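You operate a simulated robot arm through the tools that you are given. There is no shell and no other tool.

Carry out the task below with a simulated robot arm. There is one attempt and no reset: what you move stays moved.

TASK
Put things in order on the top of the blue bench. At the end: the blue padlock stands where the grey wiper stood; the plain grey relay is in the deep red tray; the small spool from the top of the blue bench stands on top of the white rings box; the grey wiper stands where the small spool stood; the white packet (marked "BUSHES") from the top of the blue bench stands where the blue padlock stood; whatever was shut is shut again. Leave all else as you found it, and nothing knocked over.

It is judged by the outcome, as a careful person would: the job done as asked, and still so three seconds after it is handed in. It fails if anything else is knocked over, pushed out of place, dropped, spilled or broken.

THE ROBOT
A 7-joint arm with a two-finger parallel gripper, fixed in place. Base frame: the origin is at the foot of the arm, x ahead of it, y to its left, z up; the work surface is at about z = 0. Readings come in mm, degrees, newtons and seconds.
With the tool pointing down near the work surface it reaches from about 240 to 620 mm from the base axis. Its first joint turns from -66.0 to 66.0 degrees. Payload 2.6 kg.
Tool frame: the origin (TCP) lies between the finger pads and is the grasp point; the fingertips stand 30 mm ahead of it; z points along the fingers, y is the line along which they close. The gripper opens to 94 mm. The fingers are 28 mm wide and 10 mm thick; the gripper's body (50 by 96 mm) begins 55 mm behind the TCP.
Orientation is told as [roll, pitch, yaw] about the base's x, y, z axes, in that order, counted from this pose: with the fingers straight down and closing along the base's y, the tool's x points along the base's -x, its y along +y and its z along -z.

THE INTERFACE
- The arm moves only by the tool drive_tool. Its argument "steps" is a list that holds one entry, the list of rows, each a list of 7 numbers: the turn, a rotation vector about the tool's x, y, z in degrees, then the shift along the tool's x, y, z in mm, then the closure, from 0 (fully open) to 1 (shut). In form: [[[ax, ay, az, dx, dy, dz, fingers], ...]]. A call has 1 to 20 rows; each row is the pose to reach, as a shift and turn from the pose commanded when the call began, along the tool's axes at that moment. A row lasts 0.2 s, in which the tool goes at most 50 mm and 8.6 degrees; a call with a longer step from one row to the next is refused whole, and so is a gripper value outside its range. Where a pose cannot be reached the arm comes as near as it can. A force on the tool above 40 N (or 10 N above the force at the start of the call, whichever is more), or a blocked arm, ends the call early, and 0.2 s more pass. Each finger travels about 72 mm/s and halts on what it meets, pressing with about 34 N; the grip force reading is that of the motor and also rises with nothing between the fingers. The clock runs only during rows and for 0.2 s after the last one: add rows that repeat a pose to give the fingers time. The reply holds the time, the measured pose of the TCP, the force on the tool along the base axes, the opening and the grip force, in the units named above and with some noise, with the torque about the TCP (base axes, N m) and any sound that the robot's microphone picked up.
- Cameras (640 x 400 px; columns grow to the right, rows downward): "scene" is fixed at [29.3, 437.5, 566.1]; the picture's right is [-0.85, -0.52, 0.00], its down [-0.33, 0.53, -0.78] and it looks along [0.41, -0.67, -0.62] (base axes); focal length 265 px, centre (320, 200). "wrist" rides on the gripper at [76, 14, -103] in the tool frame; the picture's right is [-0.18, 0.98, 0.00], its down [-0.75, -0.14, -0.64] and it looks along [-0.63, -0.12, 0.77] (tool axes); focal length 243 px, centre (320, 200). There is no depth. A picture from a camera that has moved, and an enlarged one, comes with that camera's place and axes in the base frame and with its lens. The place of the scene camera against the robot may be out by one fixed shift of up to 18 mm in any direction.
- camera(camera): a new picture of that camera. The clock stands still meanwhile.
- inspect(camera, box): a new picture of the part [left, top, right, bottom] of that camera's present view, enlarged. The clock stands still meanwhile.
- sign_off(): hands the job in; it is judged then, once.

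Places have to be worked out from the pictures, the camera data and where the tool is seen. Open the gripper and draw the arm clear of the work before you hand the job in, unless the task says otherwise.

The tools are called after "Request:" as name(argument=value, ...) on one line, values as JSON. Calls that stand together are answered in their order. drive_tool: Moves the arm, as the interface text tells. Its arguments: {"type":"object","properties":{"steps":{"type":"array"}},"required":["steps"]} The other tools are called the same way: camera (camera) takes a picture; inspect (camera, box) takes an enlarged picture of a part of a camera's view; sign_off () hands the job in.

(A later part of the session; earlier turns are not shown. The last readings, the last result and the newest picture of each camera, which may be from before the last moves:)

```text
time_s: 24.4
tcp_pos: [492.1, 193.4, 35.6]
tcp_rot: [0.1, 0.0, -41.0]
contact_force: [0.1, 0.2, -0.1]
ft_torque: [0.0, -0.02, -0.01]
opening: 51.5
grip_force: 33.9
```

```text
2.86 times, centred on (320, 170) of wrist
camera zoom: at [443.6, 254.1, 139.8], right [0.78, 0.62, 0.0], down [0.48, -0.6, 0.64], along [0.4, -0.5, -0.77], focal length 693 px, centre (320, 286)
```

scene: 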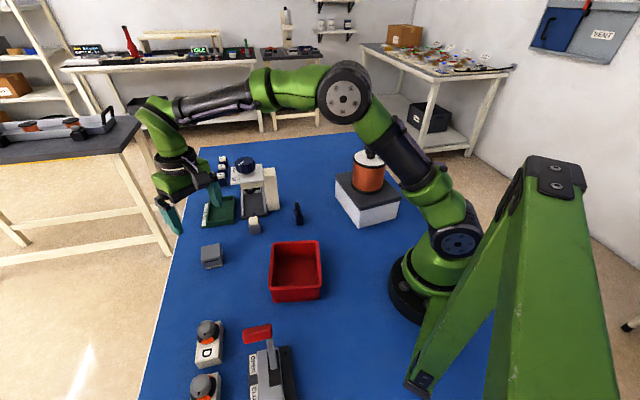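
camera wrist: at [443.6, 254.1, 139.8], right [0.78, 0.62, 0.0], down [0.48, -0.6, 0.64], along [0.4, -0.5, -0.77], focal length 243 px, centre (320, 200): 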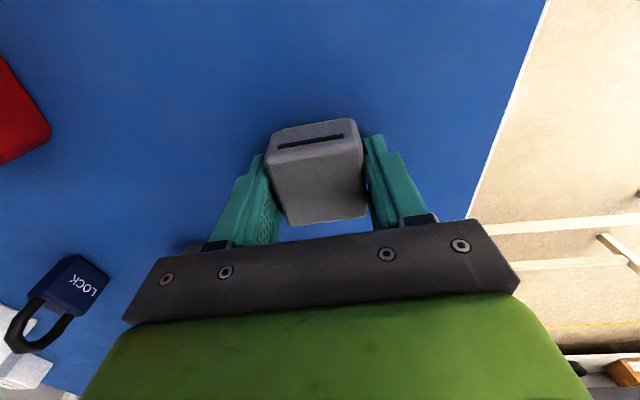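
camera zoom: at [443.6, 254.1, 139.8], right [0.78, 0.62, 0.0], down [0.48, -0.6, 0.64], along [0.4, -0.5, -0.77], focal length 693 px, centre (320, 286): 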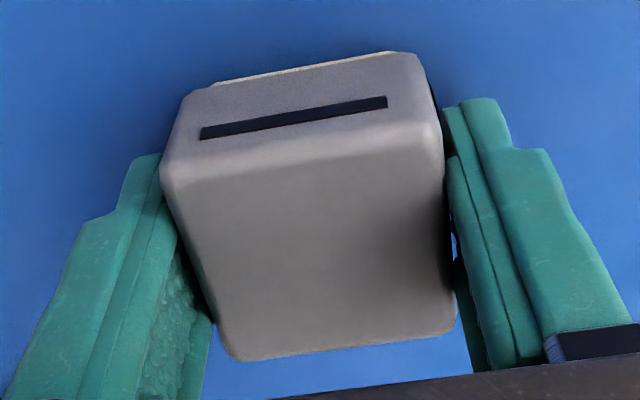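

The wiper's centre coincides with the tool axis within about 2 mm, so its original spot is (492,194). I lift it and carry it high across to the spool's old spot at (473,-301).

Request:
drive_tool(steps=[[[0, 0, 0, 0, 0, -10, 1], [0, 0, 0, 0, 0, -40, 1], [0, 0, 0, 0, 0, -85, 1], [0, 0, 0, 0, 0, -130, 1], [0, 0, 0, 0, 0, -175, 1], [0, 0, 0, 0, 0, -220, 1], [0, 0, 0, -25.85, -32.19, -240, 1], [0, 0, 0, -51.7, -64.38, -250, 1], [0, 0, 0, -77.55, -96.57, -250, 1], [0, 0, 0, -103.4, -128.76, -250, 1], [0, 0, 0, -129.25, -160.95, -250, 1], [0, 0, 0, -155.1, -193.14, -250, 1], [0, 0, 0, -180.95, -225.33, -250, 1], [0, 0, 0, -206.8, -257.52, -250, 1], [0, 0, 0, -232.65, -289.71, -250, 1], [0, 0, 0, -258.5, -321.9, -250, 1], [0, 0, 0, -284.35, -354.09, -250, 1], [0, 0, 0, -310.2, -386.3, -250, 1], [0, 0, 0, -310.2, -386.3, -250, 1]]])

Request:
camera(camera="scene")

Request:
camera(camera="wrist")

```text
time_s: 28.4
tcp_pos: [474.3, -300.1, 286.1]
tcp_rot: [0.0, 0.0, -40.9]
contact_force: [0.2, -0.2, -1.6]
ft_torque: [0.0, -0.03, 0.01]
opening: 51.5
grip_force: 33.6
```

```text
taken
```

scene: 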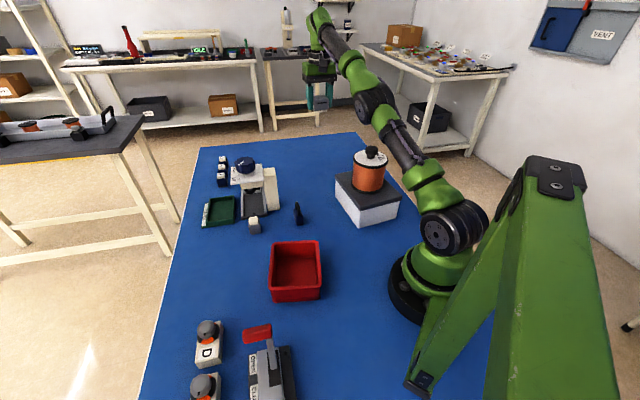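

```text
taken
camera wrist: at [425.4, -239.9, 389.2], right [0.78, 0.62, 0.0], down [0.48, -0.6, 0.64], along [0.4, -0.5, -0.77], focal length 243 px, centre (320, 200)
```

wrist: 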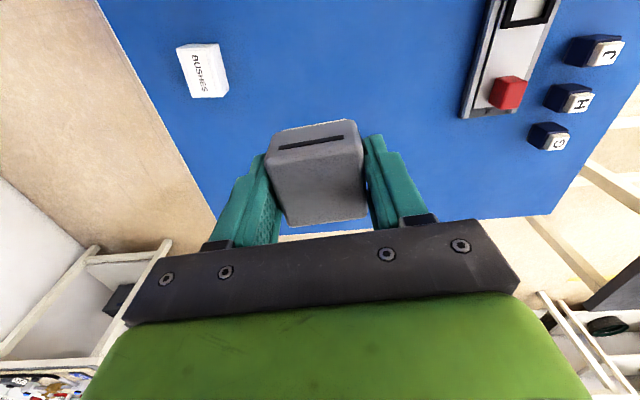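

The wiper is held firmly above the target. I lower part-way and check that the forearm stays clear of the spool standing on the box.

Request:
drive_tool(steps=[[[0, 0, 0, 0, 0, 30, 1], [0, 0, 0, 0, 0, 65, 1], [0, 0, 0, 0, 0, 100, 1], [0, 0, 0, 0, 0, 130, 1], [0, 0, 0, 0, 0, 150, 1], [0, 0, 0, 0, 0, 150, 1]]])

Request:
camera(camera="scene")

```text
time_s: 29.8
tcp_pos: [472.8, -301.0, 137.7]
tcp_rot: [0.0, -0.1, -41.1]
contact_force: [0.2, 0.1, -1.0]
ft_torque: [0.03, 0.02, 0.05]
opening: 51.3
grip_force: 34.5
```

```text
taken
```

scene: 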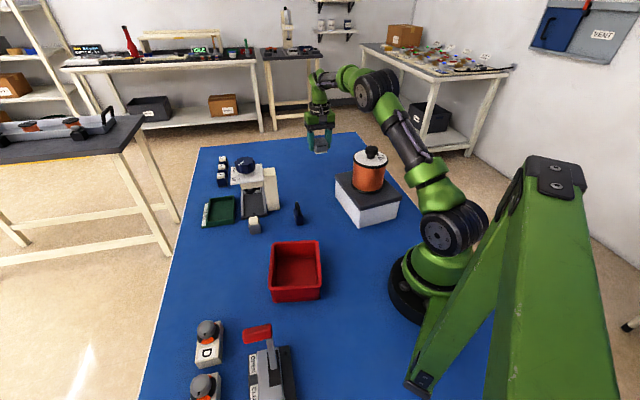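

The forearm and elbow are well above the spool. I lower the wiper further to just above the bench.

Request:
drive_tool(steps=[[[0, 0, 0, 0, 0, 25, 1], [0, 0, 0, 0, 0, 50, 1], [0, 0, 0, 0, 0, 70, 1], [0, 0, 0, 0, 0, 85, 1], [0, 0, 0, 0, 0, 92, 1], [0, 0, 0, 0, 0, 92, 1]]])

Request:
camera(camera="scene")

Request:
inspect(camera="scene", box=[280, 110, 400, 200])

```text
time_s: 31.2
tcp_pos: [472.9, -301.1, 44.7]
tcp_rot: [0.0, 0.0, -41.0]
contact_force: [-0.1, 0.1, -0.4]
ft_torque: [-0.01, 0.02, 0.0]
opening: 51.5
grip_force: 34.6
```

```text
taken
```

scene: 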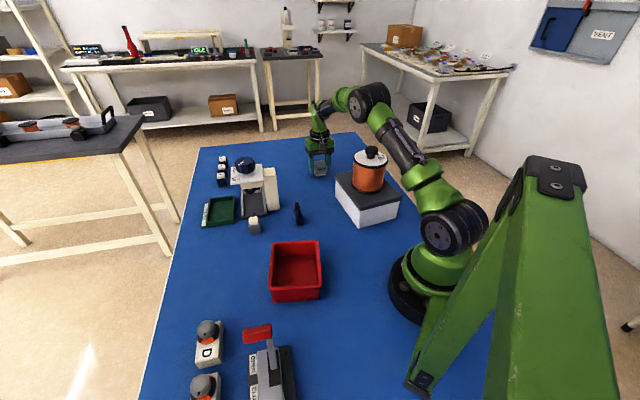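

```text
4.44 times, centred on (340, 155) of scene
camera zoom: at [29.3, 437.4, 566.1], right [-0.85, -0.52, 0.0], down [-0.33, 0.53, -0.78], along [0.41, -0.67, -0.62], focal length 1178 px, centre (231, 400)
```

zoom: 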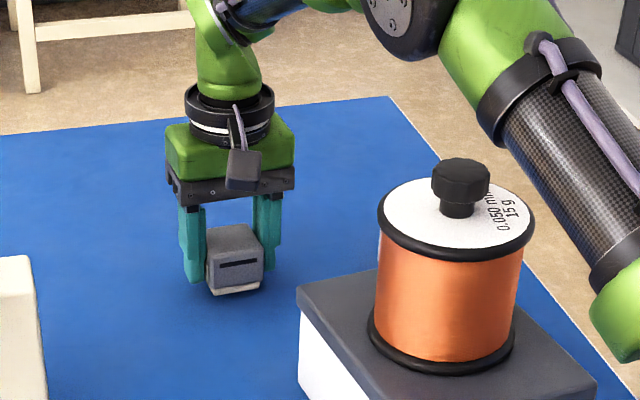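

Everything is clear. I set the wiper down the last few millimetres in small steps.

Request:
drive_tool(steps=[[[0, 0, 0, 0, 0, 3, 1], [0, 0, 0, 0, 0, 5.5, 1], [0, 0, 0, 0, 0, 7, 1], [0, 0, 0, 0, 0, 7.8, 1], [0, 0, 0, 0, 0, 7.8, 1]]])

```text
time_s: 32.4
tcp_pos: [473.7, -301.5, 37.3]
tcp_rot: [0.1, -0.1, -41.0]
contact_force: [-0.1, -0.5, -0.5]
ft_torque: [0.04, 0.02, 0.01]
opening: 51.6
grip_force: 33.8
```

There's no contact reading yet; I lower another 1 mm.

Request:
drive_tool(steps=[[[0, 0, 0, 0, 0, 0.6, 1], [0, 0, 0, 0, 0, 1.2, 1], [0, 0, 0, 0, 0, 1.2, 1]]])

```text
time_s: 33.2
tcp_pos: [474.5, -301.8, 35.8]
tcp_rot: [-0.1, -0.1, -41.0]
contact_force: [-1.4, 0.7, 4.8]
ft_torque: [0.04, -0.01, 0.0]
opening: 51.6
grip_force: 34.4
```

A light contact of 5 N shows it is resting on the bench. I release and rise.

Request:
drive_tool(steps=[[[0, 0, 0, 0, 0, -0.5, 0.35], [0, 0, 0, 0, 0, -0.5, 0.2], [0, 0, 0, 0, 0, -0.5, 0.1], [0, 0, 0, 0, 0, -0.5, 0], [0, 0, 0, 0, 0, -20, 0], [0, 0, 0, 0, 0, -60, 0], [0, 0, 0, 0, 0, -110, 0], [0, 0, 0, 0, 0, -160, 0], [0, 0, 0, 0, 0, -200, 0], [0, 0, 0, 0, 0, -200, 0]]])

Request:
camera(camera="wrist")

Request:
inspect(camera="scene", box=[280, 110, 400, 200])

```text
time_s: 35.4
tcp_pos: [471.2, -299.6, 234.1]
tcp_rot: [0.0, 0.0, -41.0]
contact_force: [0.0, 0.3, 1.1]
ft_torque: [0.0, -0.01, -0.02]
opening: 94.0
grip_force: 0.0
```

```text
taken
camera wrist: at [423.4, -240.1, 337.2], right [0.78, 0.62, 0.0], down [0.48, -0.6, 0.64], along [0.4, -0.5, -0.77], focal length 243 px, centre (320, 200)
```

wrist: 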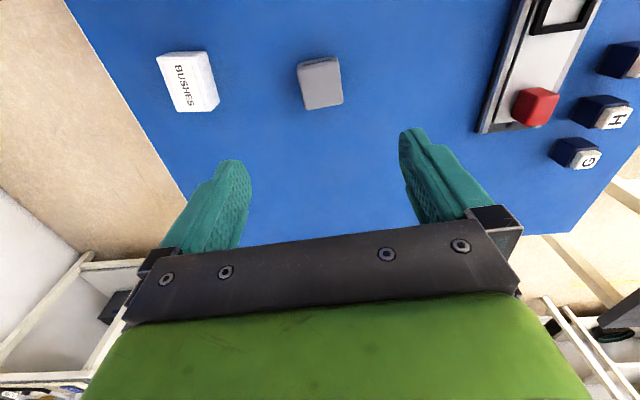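

```text
4.44 times, centred on (340, 155) of scene
camera zoom: at [29.3, 437.5, 566.1], right [-0.85, -0.52, 0.0], down [-0.33, 0.53, -0.78], along [0.41, -0.67, -0.62], focal length 1178 px, centre (231, 400)
```

zoom: 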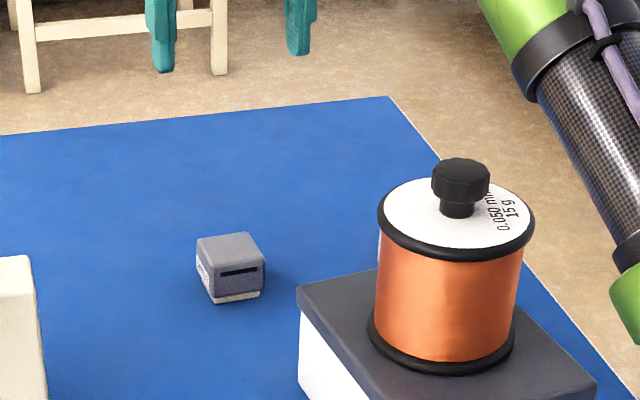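

The wiper stands upright at the spool's old spot. Next is the padlock: I move over it, turning the gripper back to yaw 0 on the way, and look closely.

Request:
drive_tool(steps=[[[0, 0, -5.86, 31.5, 18.2, 0, 0], [0, 0, -11.7, 63, 36.4, 0, 0], [0, 0, -17.6, 94.6, 54.6, 5, 0], [0, 0, -23.4, 126.2, 72.9, 15, 0], [0, 0, -29.3, 157.7, 91.1, 30, 0], [0, 0, -35.1, 189.3, 109.3, 45, 0], [0, 0, -41, 220.8, 127.5, 60, 0], [0, 0, -41, 220.8, 127.5, 60, 0]]])

Request:
camera(camera="wrist")

```text
time_s: 37.2
tcp_pos: [387.9, -58.0, 177.6]
tcp_rot: [0.0, 0.1, 0.2]
contact_force: [-0.2, 0.0, -0.8]
ft_torque: [-0.01, -0.01, 0.01]
opening: 94.1
grip_force: 0.1
```

```text
taken
camera wrist: at [312.6, -44.7, 279.9], right [0.18, 0.98, 0.0], down [0.75, -0.14, 0.64], along [0.63, -0.12, -0.77], focal length 243 px, centre (320, 200)
```

wrist: 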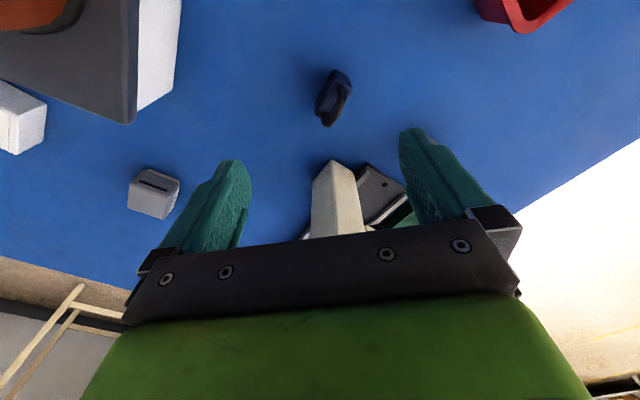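

I zoom in on the padlock from this view and from the scene camera to find its orientation and size.

Request:
inspect(camera="wrist", box=[280, 50, 390, 150])

Request:
inspect(camera="scene", box=[278, 190, 318, 235])

```text
4.00 times, centred on (335, 100) of wrist
camera zoom: at [312.6, -44.7, 279.9], right [0.18, 0.98, 0.0], down [0.75, -0.14, 0.64], along [0.63, -0.12, -0.77], focal length 970 px, centre (260, 600)
```

zoom: 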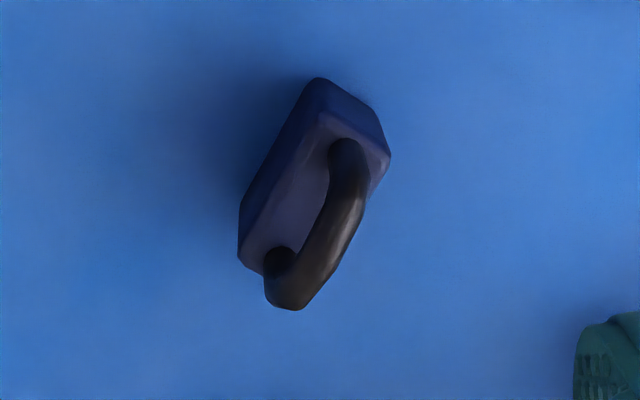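

```text
8.89 times, centred on (298, 212) of scene
camera zoom: at [29.3, 437.5, 566.1], right [-0.85, -0.52, 0.0], down [-0.33, 0.53, -0.78], along [0.41, -0.67, -0.62], focal length 2356 px, centre (516, 89)
```

zoom: 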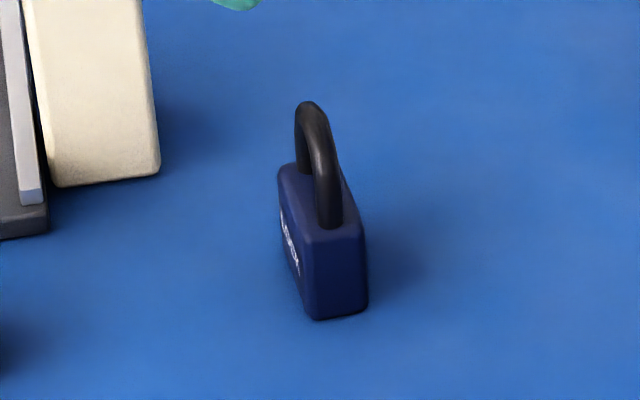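

The padlock body is about 40×18 mm, long axis at about −40°, centred near (394,-48), roughly 70 mm tall with its shackle. I turn the gripper −41° to close across its thickness, and hover just above the shackle for a check.

Request:
drive_tool(steps=[[[0, 0, 8.2, -1, 3, 10, 0], [0, 0, 16.4, -2, 6, 20, 0], [0, 0, 24.6, -3, 9, 35, 0], [0, 0, 32.8, -4.1, 11.4, 50, 0], [0, 0, 41, -4.1, 11.4, 62, 0], [0, 0, 41, -4.1, 11.4, 64, 0], [0, 0, 41, -4.1, 11.4, 64, 0]]])

Request:
camera(camera="wrist")

Request:
inspect(camera="scene", box=[240, 130, 350, 235])

```text
time_s: 38.8
tcp_pos: [395.7, -47.6, 111.6]
tcp_rot: [0.0, -0.1, -41.0]
contact_force: [0.5, -0.1, -0.1]
ft_torque: [-0.01, 0.01, 0.0]
opening: 94.0
grip_force: 0.0
```

```text
taken
camera wrist: at [346.2, 11.8, 215.3], right [0.78, 0.62, 0.0], down [0.48, -0.6, 0.64], along [0.4, -0.5, -0.77], focal length 243 px, centre (320, 200)
```

wrist: 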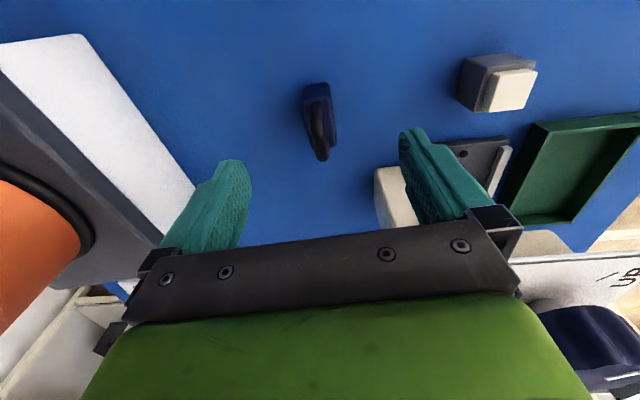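

```text
3.81 times, centred on (295, 182) of scene
camera zoom: at [29.3, 437.5, 566.1], right [-0.85, -0.52, 0.0], down [-0.33, 0.53, -0.78], along [0.41, -0.67, -0.62], focal length 1010 px, centre (415, 267)
```

zoom: 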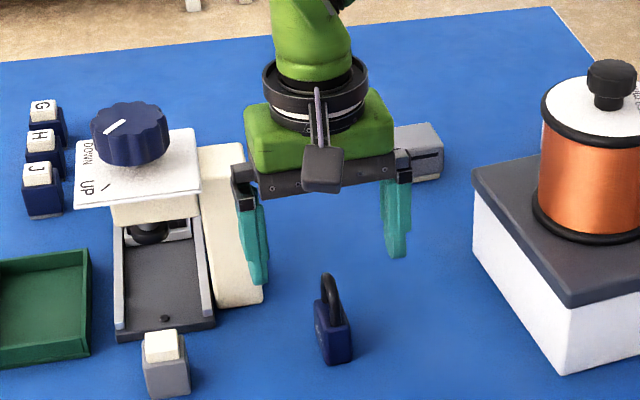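

The clamp column is clear of the gripper by about 45 mm. I zoom in on the padlock between the fingers to fine-tune centring.

Request:
inspect(camera="wrist", box=[270, 60, 370, 180])

```text
3.33 times, centred on (320, 120) of wrist
camera zoom: at [346.2, 11.8, 215.3], right [0.78, 0.62, 0.0], down [0.48, -0.6, 0.64], along [0.4, -0.5, -0.77], focal length 809 px, centre (320, 467)
```

zoom: 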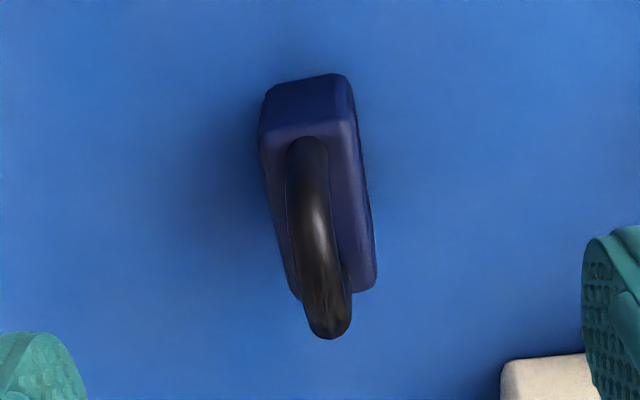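

The padlock is aligned with the fingers and centred within 2 mm. I lower so the fingertips are about 6 mm off the bench, and close gently on its body.

Request:
drive_tool(steps=[[[0, 0, 0, 2, 0.5, 20, 0], [0, 0, 0, 2, 0.5, 40, 0], [0, 0, 0, 2, 0.5, 58, 0], [0, 0, 0, 2, 0.5, 70, 0], [0, 0, 0, 2, 0.5, 76, 0.3], [0, 0, 0, 2, 0.5, 76, 0.5], [0, 0, 0, 2, 0.5, 76, 0.65], [0, 0, 0, 2, 0.5, 76, 0.65]]])

Request:
camera(camera="wrist")

Request:
inspect(camera="scene", box=[240, 130, 350, 235])

```text
time_s: 40.6
tcp_pos: [391.9, -45.3, 36.8]
tcp_rot: [0.0, 0.0, -41.0]
contact_force: [0.6, 0.6, 0.1]
ft_torque: [-0.01, -0.02, 0.0]
opening: 33.0
grip_force: 0.0
```

```text
taken
camera wrist: at [343.8, 14.3, 138.8], right [0.78, 0.62, 0.0], down [0.48, -0.6, 0.64], along [0.4, -0.5, -0.77], focal length 243 px, centre (320, 200)
```

wrist: 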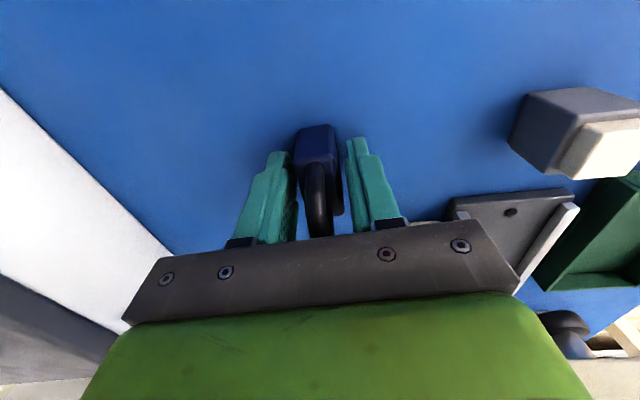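

```text
3.81 times, centred on (295, 182) of scene
camera zoom: at [29.3, 437.5, 566.1], right [-0.85, -0.52, 0.0], down [-0.33, 0.53, -0.78], along [0.41, -0.67, -0.62], focal length 1010 px, centre (415, 267)
```

zoom: 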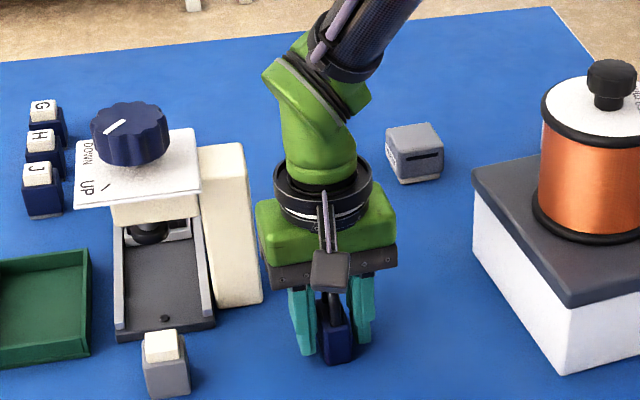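

The fingers straddle the padlock with an opening of 33 mm. A zoom to confirm the position along the finger width before closing.

Request:
inspect(camera="wrist", box=[240, 100, 400, 250])

```text
2.67 times, centred on (320, 175) of wrist
camera zoom: at [343.8, 14.3, 138.8], right [0.78, 0.62, 0.0], down [0.48, -0.6, 0.64], along [0.4, -0.5, -0.77], focal length 647 px, centre (320, 267)
```

zoom: 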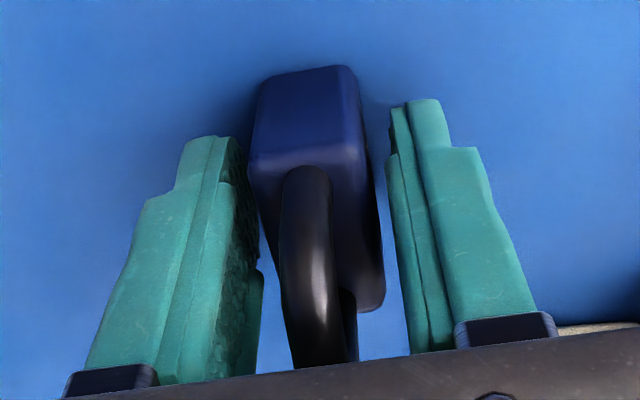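

The padlock is centred between the pads; I close and then lift a little.

Request:
drive_tool(steps=[[[0, 0, 0, 0, 0, 0, 0.75], [0, 0, 0, 0, 0, 0, 1], [0, 0, 0, 0, 0, 0, 1], [0, 0, 0, 0, 0, 0, 1]]])

```text
time_s: 41.6
tcp_pos: [391.3, -45.6, 36.2]
tcp_rot: [0.0, -0.1, -41.0]
contact_force: [-0.5, 0.5, -0.1]
ft_torque: [0.0, 0.02, 0.01]
opening: 25.9
grip_force: 34.0
```

The padlock is gripped at 25.9 mm. I lift it and carry it to the wiper's old spot at (492,194), with the same yaw.

Request:
drive_tool(steps=[[[0, 0, 0, 0, 0, -6, 1], [0, 0, 0, 0, 0, -30, 1], [0, 0, 0, 0, 0, -70, 1], [0, 0, 0, 0, 0, -115, 1], [0, 0, 0, 0, 0, -160, 1], [0, 0, 0, 10.4, 30.9, -164, 1], [0, 0, 0, 20.8, 61.7, -164, 1], [0, 0, 0, 31.1, 92.6, -164, 1], [0, 0, 0, 41.5, 123.5, -164, 1], [0, 0, 0, 51.9, 154.3, -164, 1], [0, 0, 0, 62.3, 185.2, -164, 1], [0, 0, 0, 72.6, 216.0, -164, 1], [0, 0, 0, 83, 246.9, -164, 1], [0, 0, 0, 83, 246.9, -164, 1]]])

Request:
camera(camera="scene")

Request:
camera(camera="wrist")

```text
time_s: 44.6
tcp_pos: [493.3, 195.1, 199.7]
tcp_rot: [-0.1, 0.0, -41.0]
contact_force: [-1.1, 0.3, -1.6]
ft_torque: [-0.01, 0.02, 0.02]
opening: 25.5
grip_force: 33.6
```

```text
taken
```

scene: 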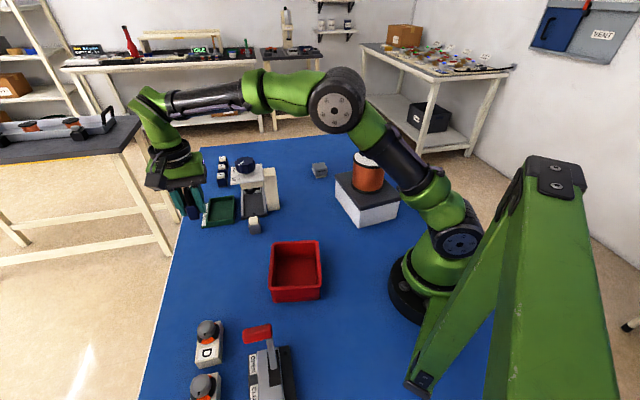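

```text
taken
camera wrist: at [444.8, 255.6, 303.1], right [0.78, 0.62, 0.0], down [0.48, -0.6, 0.64], along [0.4, -0.5, -0.77], focal length 243 px, centre (320, 200)
```

wrist: 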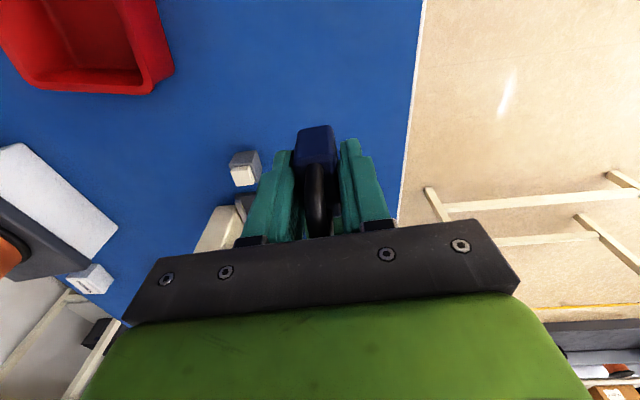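

The padlock is above the wiper's old spot. I lower it to just above the bench, then in fine steps.

Request:
drive_tool(steps=[[[0, 0, 0, 0, 0, 35, 1], [0, 0, 0, 0, 0, 75, 1], [0, 0, 0, 0, 0, 110, 1], [0, 0, 0, 0, 0, 135, 1], [0, 0, 0, 0, 0, 150, 1], [0, 0, 0, 0, 0, 158, 1], [0, 0, 0, 0, 0, 162, 1], [0, 0, 0, 0, 0, 162, 1]]])

Request:
inspect(camera="scene", box=[160, 190, 260, 280])

```text
time_s: 46.4
tcp_pos: [492.6, 193.2, 36.1]
tcp_rot: [0.0, 0.0, -40.9]
contact_force: [-0.7, 0.0, -1.0]
ft_torque: [-0.01, -0.03, 0.03]
opening: 26.1
grip_force: 34.1
```

```text
4.44 times, centred on (210, 235) of scene
camera zoom: at [29.3, 437.5, 566.1], right [-0.85, -0.52, 0.0], down [-0.33, 0.53, -0.78], along [0.41, -0.67, -0.62], focal length 1178 px, centre (809, 44)
```

zoom: 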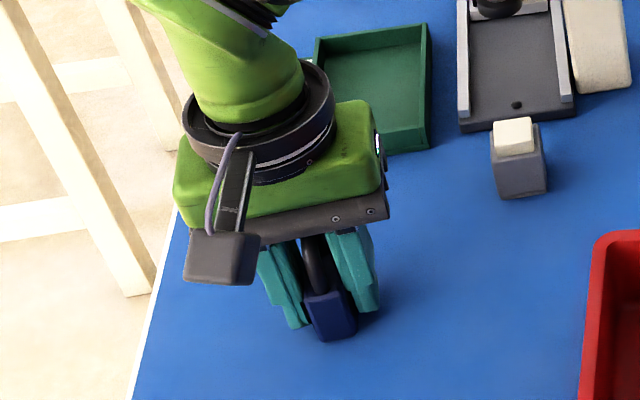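

Commanded height is 2 mm above the grip height; I lower the last bit in half-millimetre steps until I feel contact.

Request:
drive_tool(steps=[[[0, 0, 0, 0, 0, 0.7, 1], [0, 0, 0, 0, 0, 1.4, 1], [0, 0, 0, 0, 0, 2.0, 1], [0, 0, 0, 0, 0, 2.0, 1]]])

```text
time_s: 47.4
tcp_pos: [492.5, 193.9, 35.3]
tcp_rot: [0.0, 0.0, -41.0]
contact_force: [-0.7, -0.6, 2.4]
ft_torque: [-0.05, 0.05, 0.05]
opening: 25.5
grip_force: 33.5
```

A light contact (about 3–4 N) is felt. I press a further 0.5 mm, then open slowly and check that the padlock stays upright.

Request:
drive_tool(steps=[[[0, 0, 0, 0, 0, 0.5, 1], [0, 0, 0, 0, 0, 0.5, 0.7], [0, 0, 0, 0, 0, 0.3, 0.6], [0, 0, 0, 0, 0, 0, 0.4], [0, 0, 0, 0, 0, 0, 0.2], [0, 0, 0, 0, 0, 0, 0]]])

Request:
camera(camera="wrist")

Request:
inspect(camera="scene", box=[160, 190, 260, 280])

```text
time_s: 48.8
tcp_pos: [491.7, 194.4, 36.5]
tcp_rot: [0.0, 0.1, -41.0]
contact_force: [0.2, 0.1, -0.5]
ft_torque: [-0.03, 0.01, 0.03]
opening: 94.0
grip_force: 0.1
```

```text
taken
camera wrist: at [444.5, 254.5, 138.7], right [0.78, 0.62, 0.0], down [0.48, -0.6, 0.64], along [0.4, -0.5, -0.77], focal length 243 px, centre (320, 200)
```

wrist: 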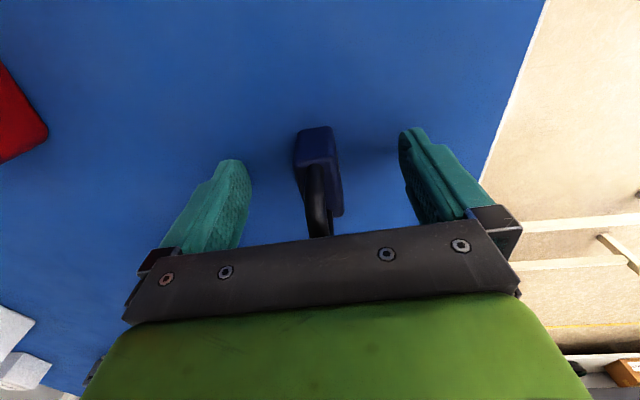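

```text
4.44 times, centred on (210, 235) of scene
camera zoom: at [29.3, 437.5, 566.1], right [-0.85, -0.52, 0.0], down [-0.33, 0.53, -0.78], along [0.41, -0.67, -0.62], focal length 1178 px, centre (809, 44)
```

zoom: 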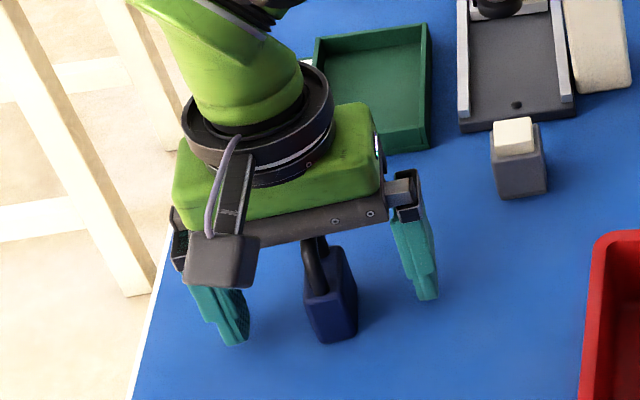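

The padlock stands on its own at the wiper's old spot. I rise clear and travel high across to the BUSHES packet.

Request:
drive_tool(steps=[[[0, 0, 0, 0, 0, -20, 0], [0, 0, 0, 0, 0, -60, 0], [0, 0, 0, 0, 0, -105, 0], [0, 0, 0, 0, 0, -150, 0], [0, 0, 0, 0, 0, -195, 0], [0, 0, 0, 0, 0, -240, 0], [0, 0, 0, -21.5, -40.3, -245, 0], [0, 0, 0, -43.1, -80.6, -245, 0], [0, 0, 0, -64.6, -120.9, -245, 0], [0, 0, 0, -86.2, -161.1, -245, 0], [0, 0, 0, -107.7, -201.4, -245, 0], [0, 0, 0, -129.3, -241.7, -245, 0], [0, 0, 0, -150.8, -282, -245, 0], [0, 0, 0, -172.4, -322.3, -245, 0], [0, 0, 0, -193.9, -362.6, -245, 0], [0, 0, 0, -215.5, -402.8, -245, 0], [0, 0, 0, -237, -443.1, -245, 0], [0, 0, 0, -258.5, -483.4, -245, 0], [0, 0, 0, -280.1, -523.7, -245, 0], [0, 0, 0, -280.1, -523.7, -245, 0]]])

Request:
camera(camera="wrist")

Request:
camera(camera="scene")

```text
time_s: 53.0
tcp_pos: [363.2, -383.4, 282.2]
tcp_rot: [-0.1, -0.1, -41.0]
contact_force: [-0.2, -0.3, 0.5]
ft_torque: [0.05, -0.04, -0.02]
opening: 94.0
grip_force: 0.1
```

```text
taken
camera wrist: at [314.4, -322.6, 385.3], right [0.78, 0.62, 0.0], down [0.48, -0.6, 0.64], along [0.4, -0.5, -0.77], focal length 243 px, centre (320, 200)
```

wrist: 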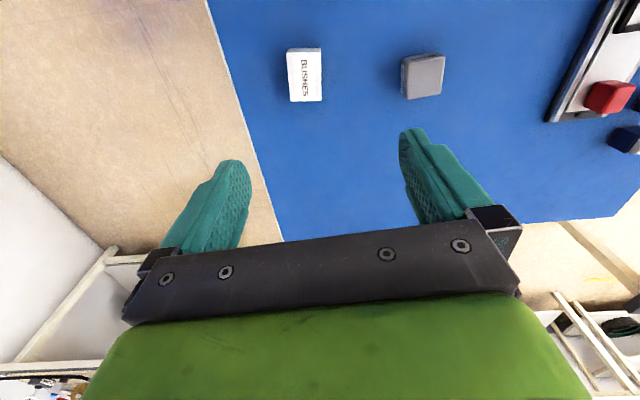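

```text
taken
```

scene: 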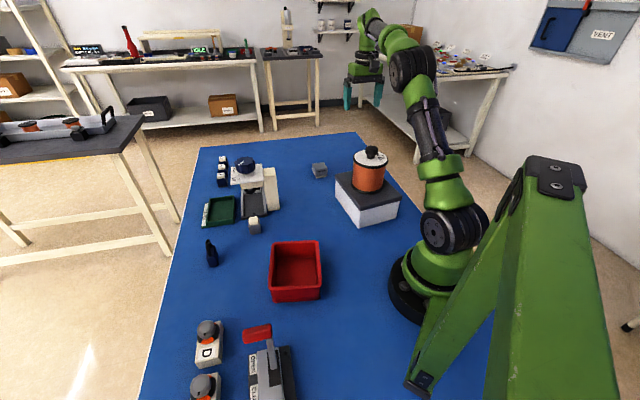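

The packet is seen near (349,-398). I zoom in for its size and orientation.

Request:
inspect(camera="wrist", box=[265, 30, 345, 120])

Request:
inspect(camera="scene", box=[340, 145, 385, 185])

```text
4.44 times, centred on (305, 75) of wrist
camera zoom: at [314.4, -322.6, 385.3], right [0.78, 0.62, 0.0], down [0.48, -0.6, 0.64], along [0.4, -0.5, -0.77], focal length 1078 px, centre (387, 756)
```

zoom: 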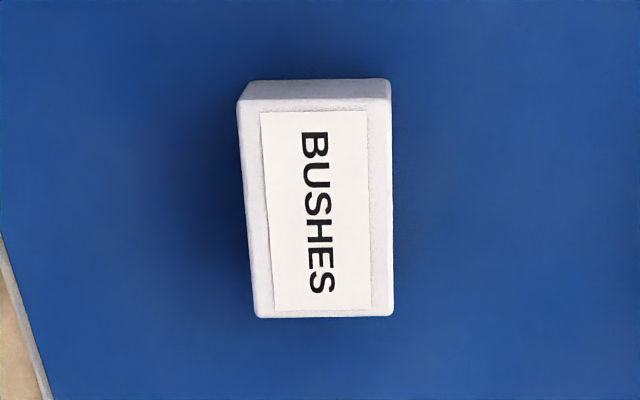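

```text
10.00 times, centred on (362, 165) of scene
camera zoom: at [29.3, 437.4, 566.1], right [-0.85, -0.52, 0.0], down [-0.33, 0.53, -0.78], along [0.41, -0.67, -0.62], focal length 2651 px, centre (-105, 550)
```

zoom: 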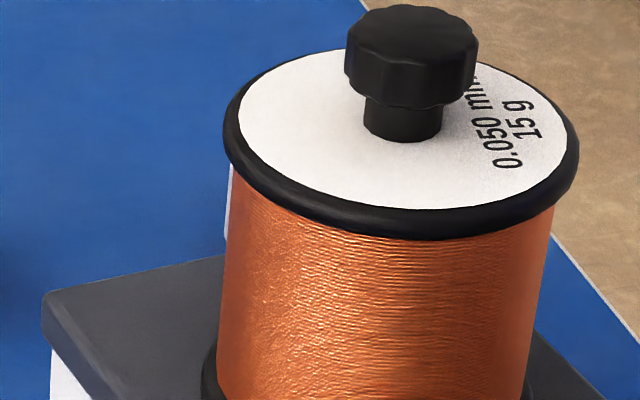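

The packet is about 60×43 mm, turned about 10° more than the gripper, offset (−3,−22) mm in the tool frame. I align to it and drop to a hover for a check, watching the clearance to the rings box.

Request:
drive_tool(steps=[[[0, 0, 4.8, -1.5, -11, 30, 0], [0, 0, 9.7, -2.9, -22, 65, 0], [0, 0, 9.7, -2.9, -22, 105, 0], [0, 0, 9.7, -2.9, -22, 145, 0], [0, 0, 9.7, -2.9, -22, 175, 0], [0, 0, 9.7, -2.9, -22, 175, 0]]])

Request:
camera(camera="wrist")

Request:
camera(camera="scene")

```text
time_s: 54.4
tcp_pos: [348.5, -402.5, 107.5]
tcp_rot: [-0.1, 0.0, -50.6]
contact_force: [0.1, -0.1, 0.5]
ft_torque: [0.01, -0.03, 0.04]
opening: 94.3
grip_force: 0.0
```

```text
taken
camera wrist: at [310.5, -334.4, 210.3], right [0.88, 0.48, 0.0], down [0.37, -0.67, 0.64], along [0.31, -0.56, -0.77], focal length 243 px, centre (320, 200)
```

wrist: 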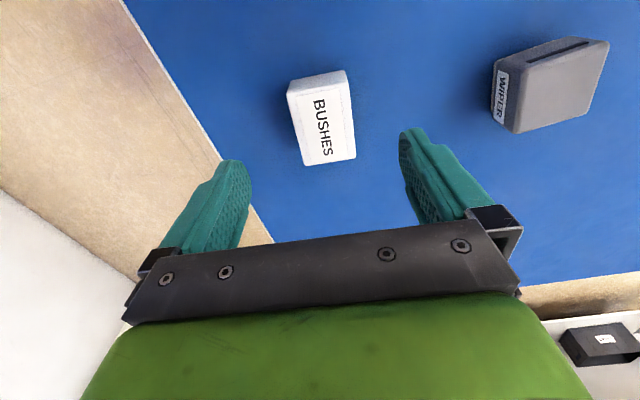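

```text
taken
```

scene: 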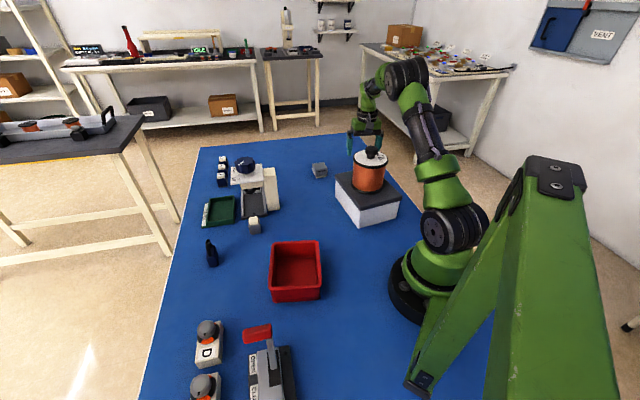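

I check the packet's centring in the zoomed wrist view.

Request:
inspect(camera="wrist", box=[265, 55, 385, 180])

Request:
inspect(camera="scene", box=[330, 50, 450, 230])

```text
3.20 times, centred on (325, 118) of wrist
camera zoom: at [310.5, -334.4, 210.3], right [0.88, 0.48, 0.0], down [0.37, -0.67, 0.64], along [0.31, -0.56, -0.77], focal length 776 px, centre (304, 464)
```

zoom: 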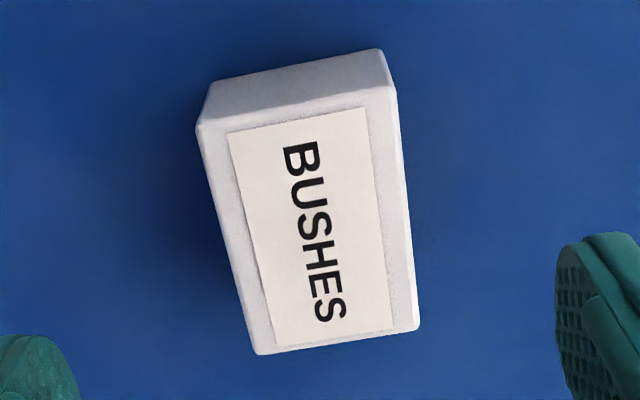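

```text
2.22 times, centred on (390, 140) of scene
camera zoom: at [29.3, 437.4, 566.1], right [-0.85, -0.52, 0.0], down [-0.33, 0.53, -0.78], along [0.41, -0.67, -0.62], focal length 589 px, centre (164, 333)
```

zoom: 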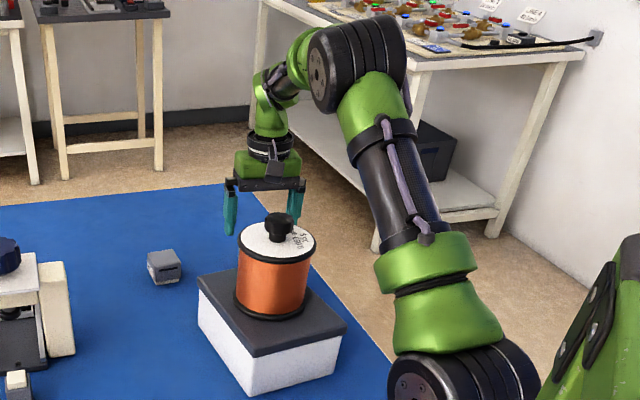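

The packet is aligned, about 35 mm tall, and 2.5 mm off centre in the closing direction. I correct that, descend and close.

Request:
drive_tool(steps=[[[0, 0, 0, 0.5, 2.5, 20, 0], [0, 0, 0, 0.5, 2.5, 40, 0], [0, 0, 0, 0.5, 2.5, 55, 0], [0, 0, 0, 0.5, 2.5, 65, 0], [0, 0, 0, 0.5, 2.5, 70, 0.2], [0, 0, 0, 0.5, 2.5, 70, 0.4], [0, 0, 0, 0.5, 2.5, 70, 0.5], [0, 0, 0, 0.5, 2.5, 70, 0.7], [0, 0, 0, 0.5, 2.5, 70, 1], [0, 0, 0, 0.5, 2.5, 70, 1]]])

Request:
camera(camera="wrist")

Request:
inspect(camera="scene", box=[330, 50, 450, 230])

```text
time_s: 56.6
tcp_pos: [348.5, -401.2, 35.2]
tcp_rot: [0.0, 0.0, -50.7]
contact_force: [0.1, 1.0, 0.3]
ft_torque: [-0.04, 0.01, -0.01]
opening: 48.1
grip_force: 34.1
```

```text
taken
camera wrist: at [311.4, -333.2, 138.6], right [0.88, 0.48, 0.0], down [0.37, -0.67, 0.64], along [0.31, -0.56, -0.77], focal length 243 px, centre (320, 200)
```

wrist: 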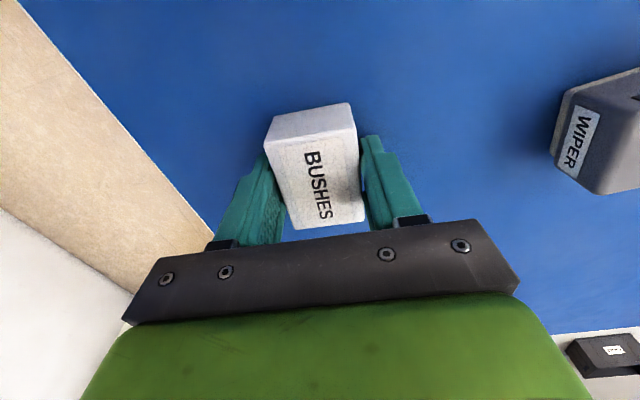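

```text
2.22 times, centred on (390, 140) of scene
camera zoom: at [29.3, 437.4, 566.1], right [-0.85, -0.52, 0.0], down [-0.33, 0.53, -0.78], along [0.41, -0.67, -0.62], focal length 589 px, centre (164, 333)
```

zoom: 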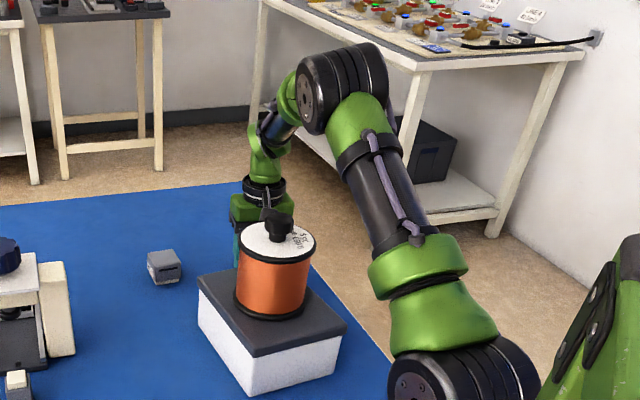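

The packet is gripped at 48.1 mm and centred. I lift it well above spool height and carry it to the padlock's old spot at (393,-47).

Request:
drive_tool(steps=[[[0, 0, 0, 0, 0, -8, 1], [0, 0, 0, 0, 0, -40, 1], [0, 0, 0, 0, 0, -85, 1], [0, 0, 0, 0, 0, -130, 1], [0, 0, 0, 0, 0, -175, 1], [0, 0, 0, 0, 0, -220, 1], [0, 0, 0, 0, 0, -252, 1], [0, 0, 0, 27.44, 28.7, -254, 1], [0, 0, 0, 54.9, 57.4, -254, 1], [0, 0, 0, 82.3, 86.1, -254, 1], [0, 0, 0, 109.8, 114.8, -254, 1], [0, 0, 0, 137.2, 143.5, -254, 1], [0, 0, 0, 164.7, 172.2, -254, 1], [0, 0, 0, 192.1, 200.9, -254, 1], [0, 0, 0, 219.5, 229.6, -254, 1], [0, 0, 0, 247, 258.3, -254, 1], [0, 0, 0, 247, 258.3, -254, 1]]])

Request:
camera(camera="scene")

Request:
camera(camera="wrist")

```text
time_s: 60.2
tcp_pos: [391.9, -46.5, 290.2]
tcp_rot: [0.0, 0.0, -50.7]
contact_force: [-0.2, 0.6, -2.6]
ft_torque: [-0.05, 0.02, 0.0]
opening: 48.1
grip_force: 34.0
```

```text
taken
```

scene: 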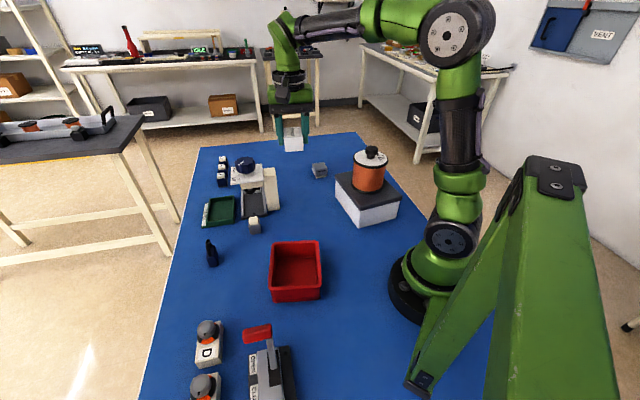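

```text
taken
camera wrist: at [355.2, 20.7, 393.1], right [0.88, 0.48, 0.0], down [0.37, -0.67, 0.64], along [0.31, -0.56, -0.77], focal length 243 px, centre (320, 200)
```

wrist: 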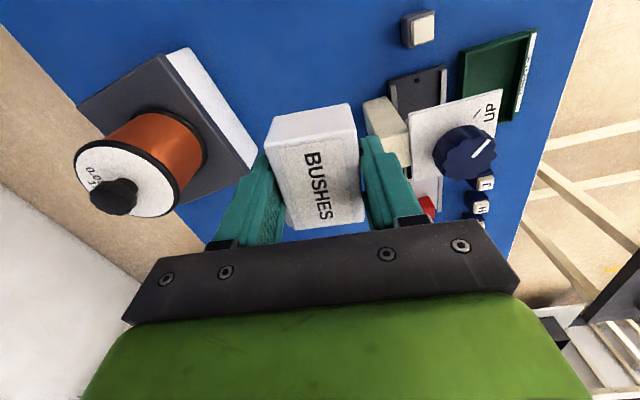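

The packet is above the padlock's old spot and the path down was clear before. I lower it to about 4 mm above the bench.

Request:
drive_tool(steps=[[[0, 0, 0, 0, 0, 35, 1], [0, 0, 0, 0, 0, 75, 1], [0, 0, 0, 0, 0, 115, 1], [0, 0, 0, 0, 0, 155, 1], [0, 0, 0, 0, 0, 190, 1], [0, 0, 0, 0, 0, 220, 1], [0, 0, 0, 0, 0, 240, 1], [0, 0, 0, 0, 0, 248, 1], [0, 0, 0, 0, 0, 251, 1], [0, 0, 0, 0, 0, 251, 1]]])

Request:
inspect(camera="scene", box=[220, 130, 350, 240])

```text
time_s: 62.4
tcp_pos: [393.0, -47.5, 39.0]
tcp_rot: [-0.1, 0.0, -50.7]
contact_force: [-0.6, 0.2, -1.5]
ft_torque: [0.0, -0.01, 0.02]
opening: 47.7
grip_force: 33.8
```

```text
3.64 times, centred on (285, 185) of scene
camera zoom: at [29.3, 437.4, 566.1], right [-0.85, -0.52, 0.0], down [-0.33, 0.53, -0.78], along [0.41, -0.67, -0.62], focal length 964 px, centre (447, 254)
```

zoom: 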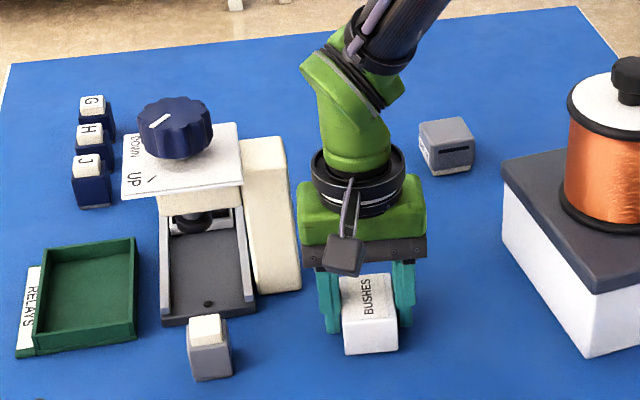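

Now I set it down gently: 3 mm more in small steps.

Request:
drive_tool(steps=[[[0, 0, 0, 0, 0, 1, 1], [0, 0, 0, 0, 0, 2, 1], [0, 0, 0, 0, 0, 2.8, 1], [0, 0, 0, 0, 0, 3.3, 1], [0, 0, 0, 0, 0, 3.3, 1]]])

```text
time_s: 63.6
tcp_pos: [393.7, -46.6, 35.9]
tcp_rot: [0.0, 0.0, -50.7]
contact_force: [-4.3, 0.7, 8.6]
ft_torque: [-0.05, -0.07, 0.01]
opening: 48.1
grip_force: 34.0
```

The packet rests on the bench (about 10 N). I ease off a little, open, and rise straight up.

Request:
drive_tool(steps=[[[0, 0, 0, 0, 0, -0.5, 1], [0, 0, 0, 0, 0, -0.5, 0.4], [0, 0, 0, 0, 0, -0.5, 0.25], [0, 0, 0, 0, 0, -0.5, 0.1], [0, 0, 0, 0, 0, -0.5, 0], [0, 0, 0, 0, 0, -15, 0], [0, 0, 0, 0, 0, -50, 0], [0, 0, 0, 0, 0, -95, 0], [0, 0, 0, 0, 0, -140, 0], [0, 0, 0, 0, 0, -170, 0], [0, 0, 0, 0, 0, -170, 0]]])

Request:
camera(camera="wrist")

Request:
camera(camera="scene")

```text
time_s: 66.0
tcp_pos: [393.7, -46.1, 205.8]
tcp_rot: [0.1, 0.0, -50.7]
contact_force: [0.5, -0.2, 0.6]
ft_torque: [-0.04, 0.02, 0.0]
opening: 94.0
grip_force: 0.0
```

```text
taken
camera wrist: at [356.8, 21.8, 308.1], right [0.88, 0.48, 0.0], down [0.37, -0.67, 0.64], along [0.31, -0.56, -0.77], focal length 243 px, centre (320, 200)
```

wrist: 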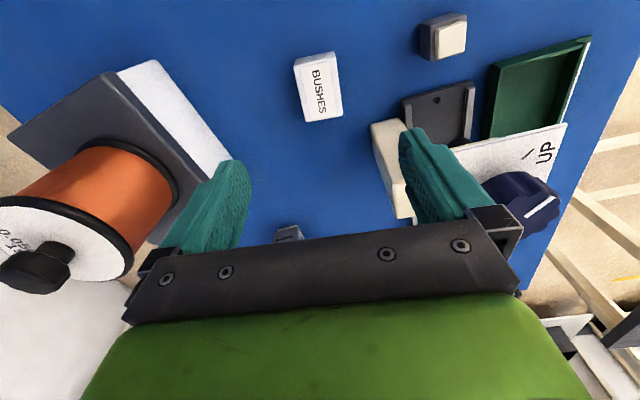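

```text
taken
```

scene: 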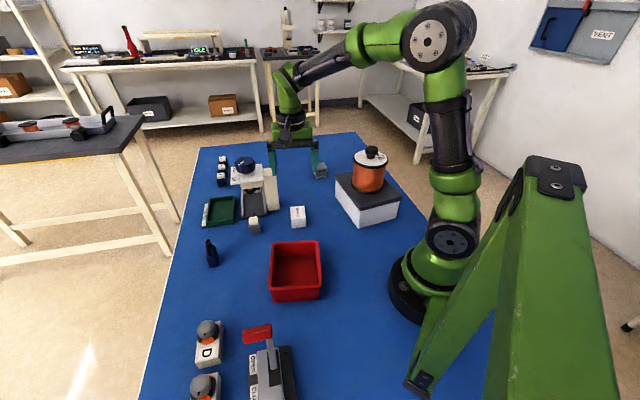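

The packet stands at the padlock's old spot. Now the relay: I move over it at yaw −41, staying above the clamp, for a close look.

Request:
drive_tool(steps=[[[0, 0, -2.4, 8.4, 31.9, 0, 0], [0, 0, -4.9, 16.9, 63.7, 0, 0], [0, 0, -7.3, 25.3, 95.6, 5, 0], [0, 0, -9.7, 33.7, 127.4, 15, 0], [0, 0, -9.7, 33.7, 127.4, 26, 0], [0, 0, -9.7, 33.7, 127.4, 26, 0]]])

Request:
camera(camera="wrist")

Request:
camera(camera="scene")

```text
time_s: 67.4
tcp_pos: [470.0, 61.2, 179.7]
tcp_rot: [0.0, 0.0, -41.1]
contact_force: [0.3, 0.8, 0.0]
ft_torque: [-0.03, 0.02, -0.01]
opening: 94.0
grip_force: 0.0
```

```text
taken
camera wrist: at [421.8, 120.4, 283.2], right [0.78, 0.62, 0.0], down [0.48, -0.6, 0.64], along [0.4, -0.5, -0.77], focal length 243 px, centre (320, 200)
```

wrist: 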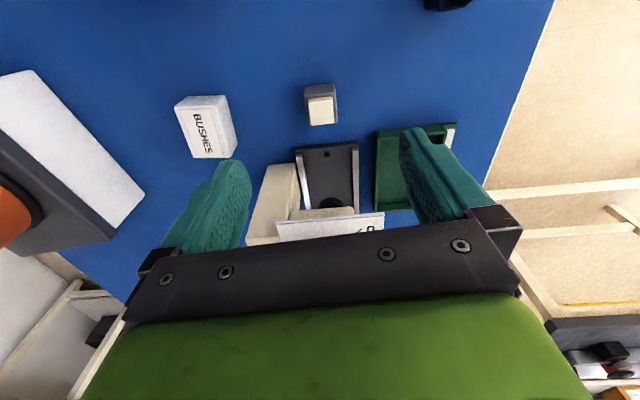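

```text
taken
```

scene: 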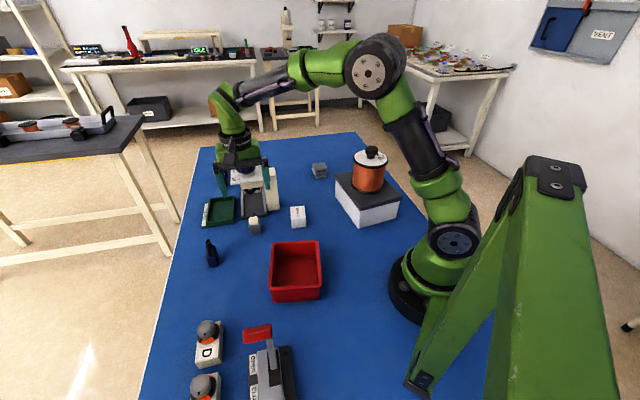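

I zoom on the relay and clamp to measure the distances in the tool frame.

Request:
inspect(camera="wrist", box=[280, 65, 380, 165])

Request:
inspect(camera="wrist", box=[220, 120, 480, 250])

Request:
inspect(camera="scene", box=[200, 110, 310, 240])

```text
4.00 times, centred on (330, 115) of wrist
camera zoom: at [421.8, 120.4, 283.2], right [0.78, 0.62, 0.0], down [0.48, -0.6, 0.64], along [0.4, -0.5, -0.77], focal length 970 px, centre (280, 540)
```

zoom: 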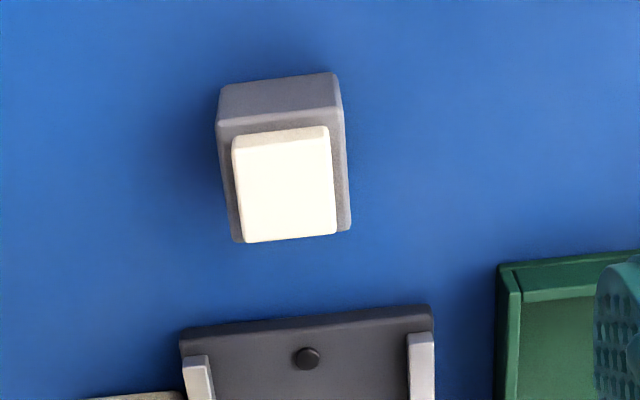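

```text
2.46 times, centred on (350, 185) of wrist
camera zoom: at [421.8, 120.4, 283.2], right [0.78, 0.62, 0.0], down [0.48, -0.6, 0.64], along [0.4, -0.5, -0.77], focal length 597 px, centre (246, 237)
```

zoom: 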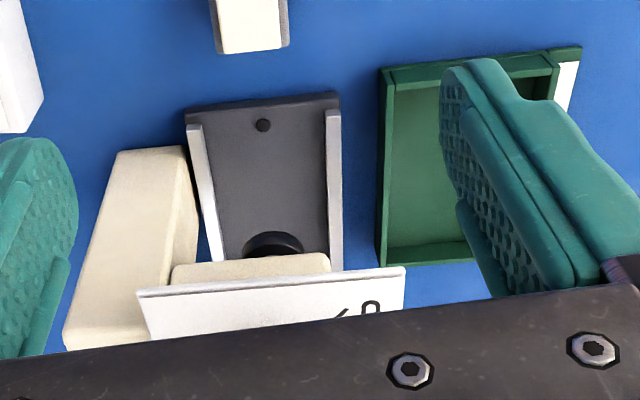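

```text
3.08 times, centred on (255, 175) of scene
camera zoom: at [29.3, 437.5, 566.1], right [-0.85, -0.52, 0.0], down [-0.33, 0.53, -0.78], along [0.41, -0.67, -0.62], focal length 816 px, centre (520, 277)
```

zoom: 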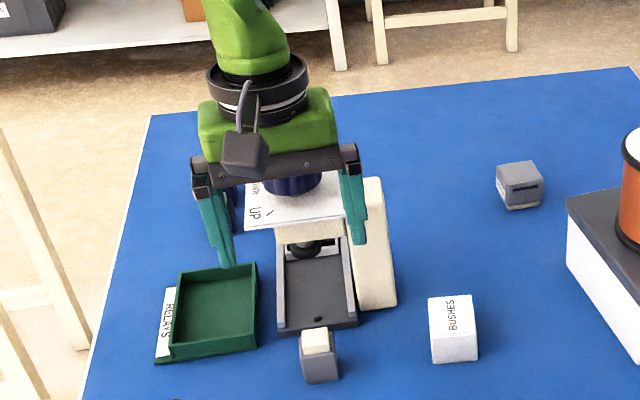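

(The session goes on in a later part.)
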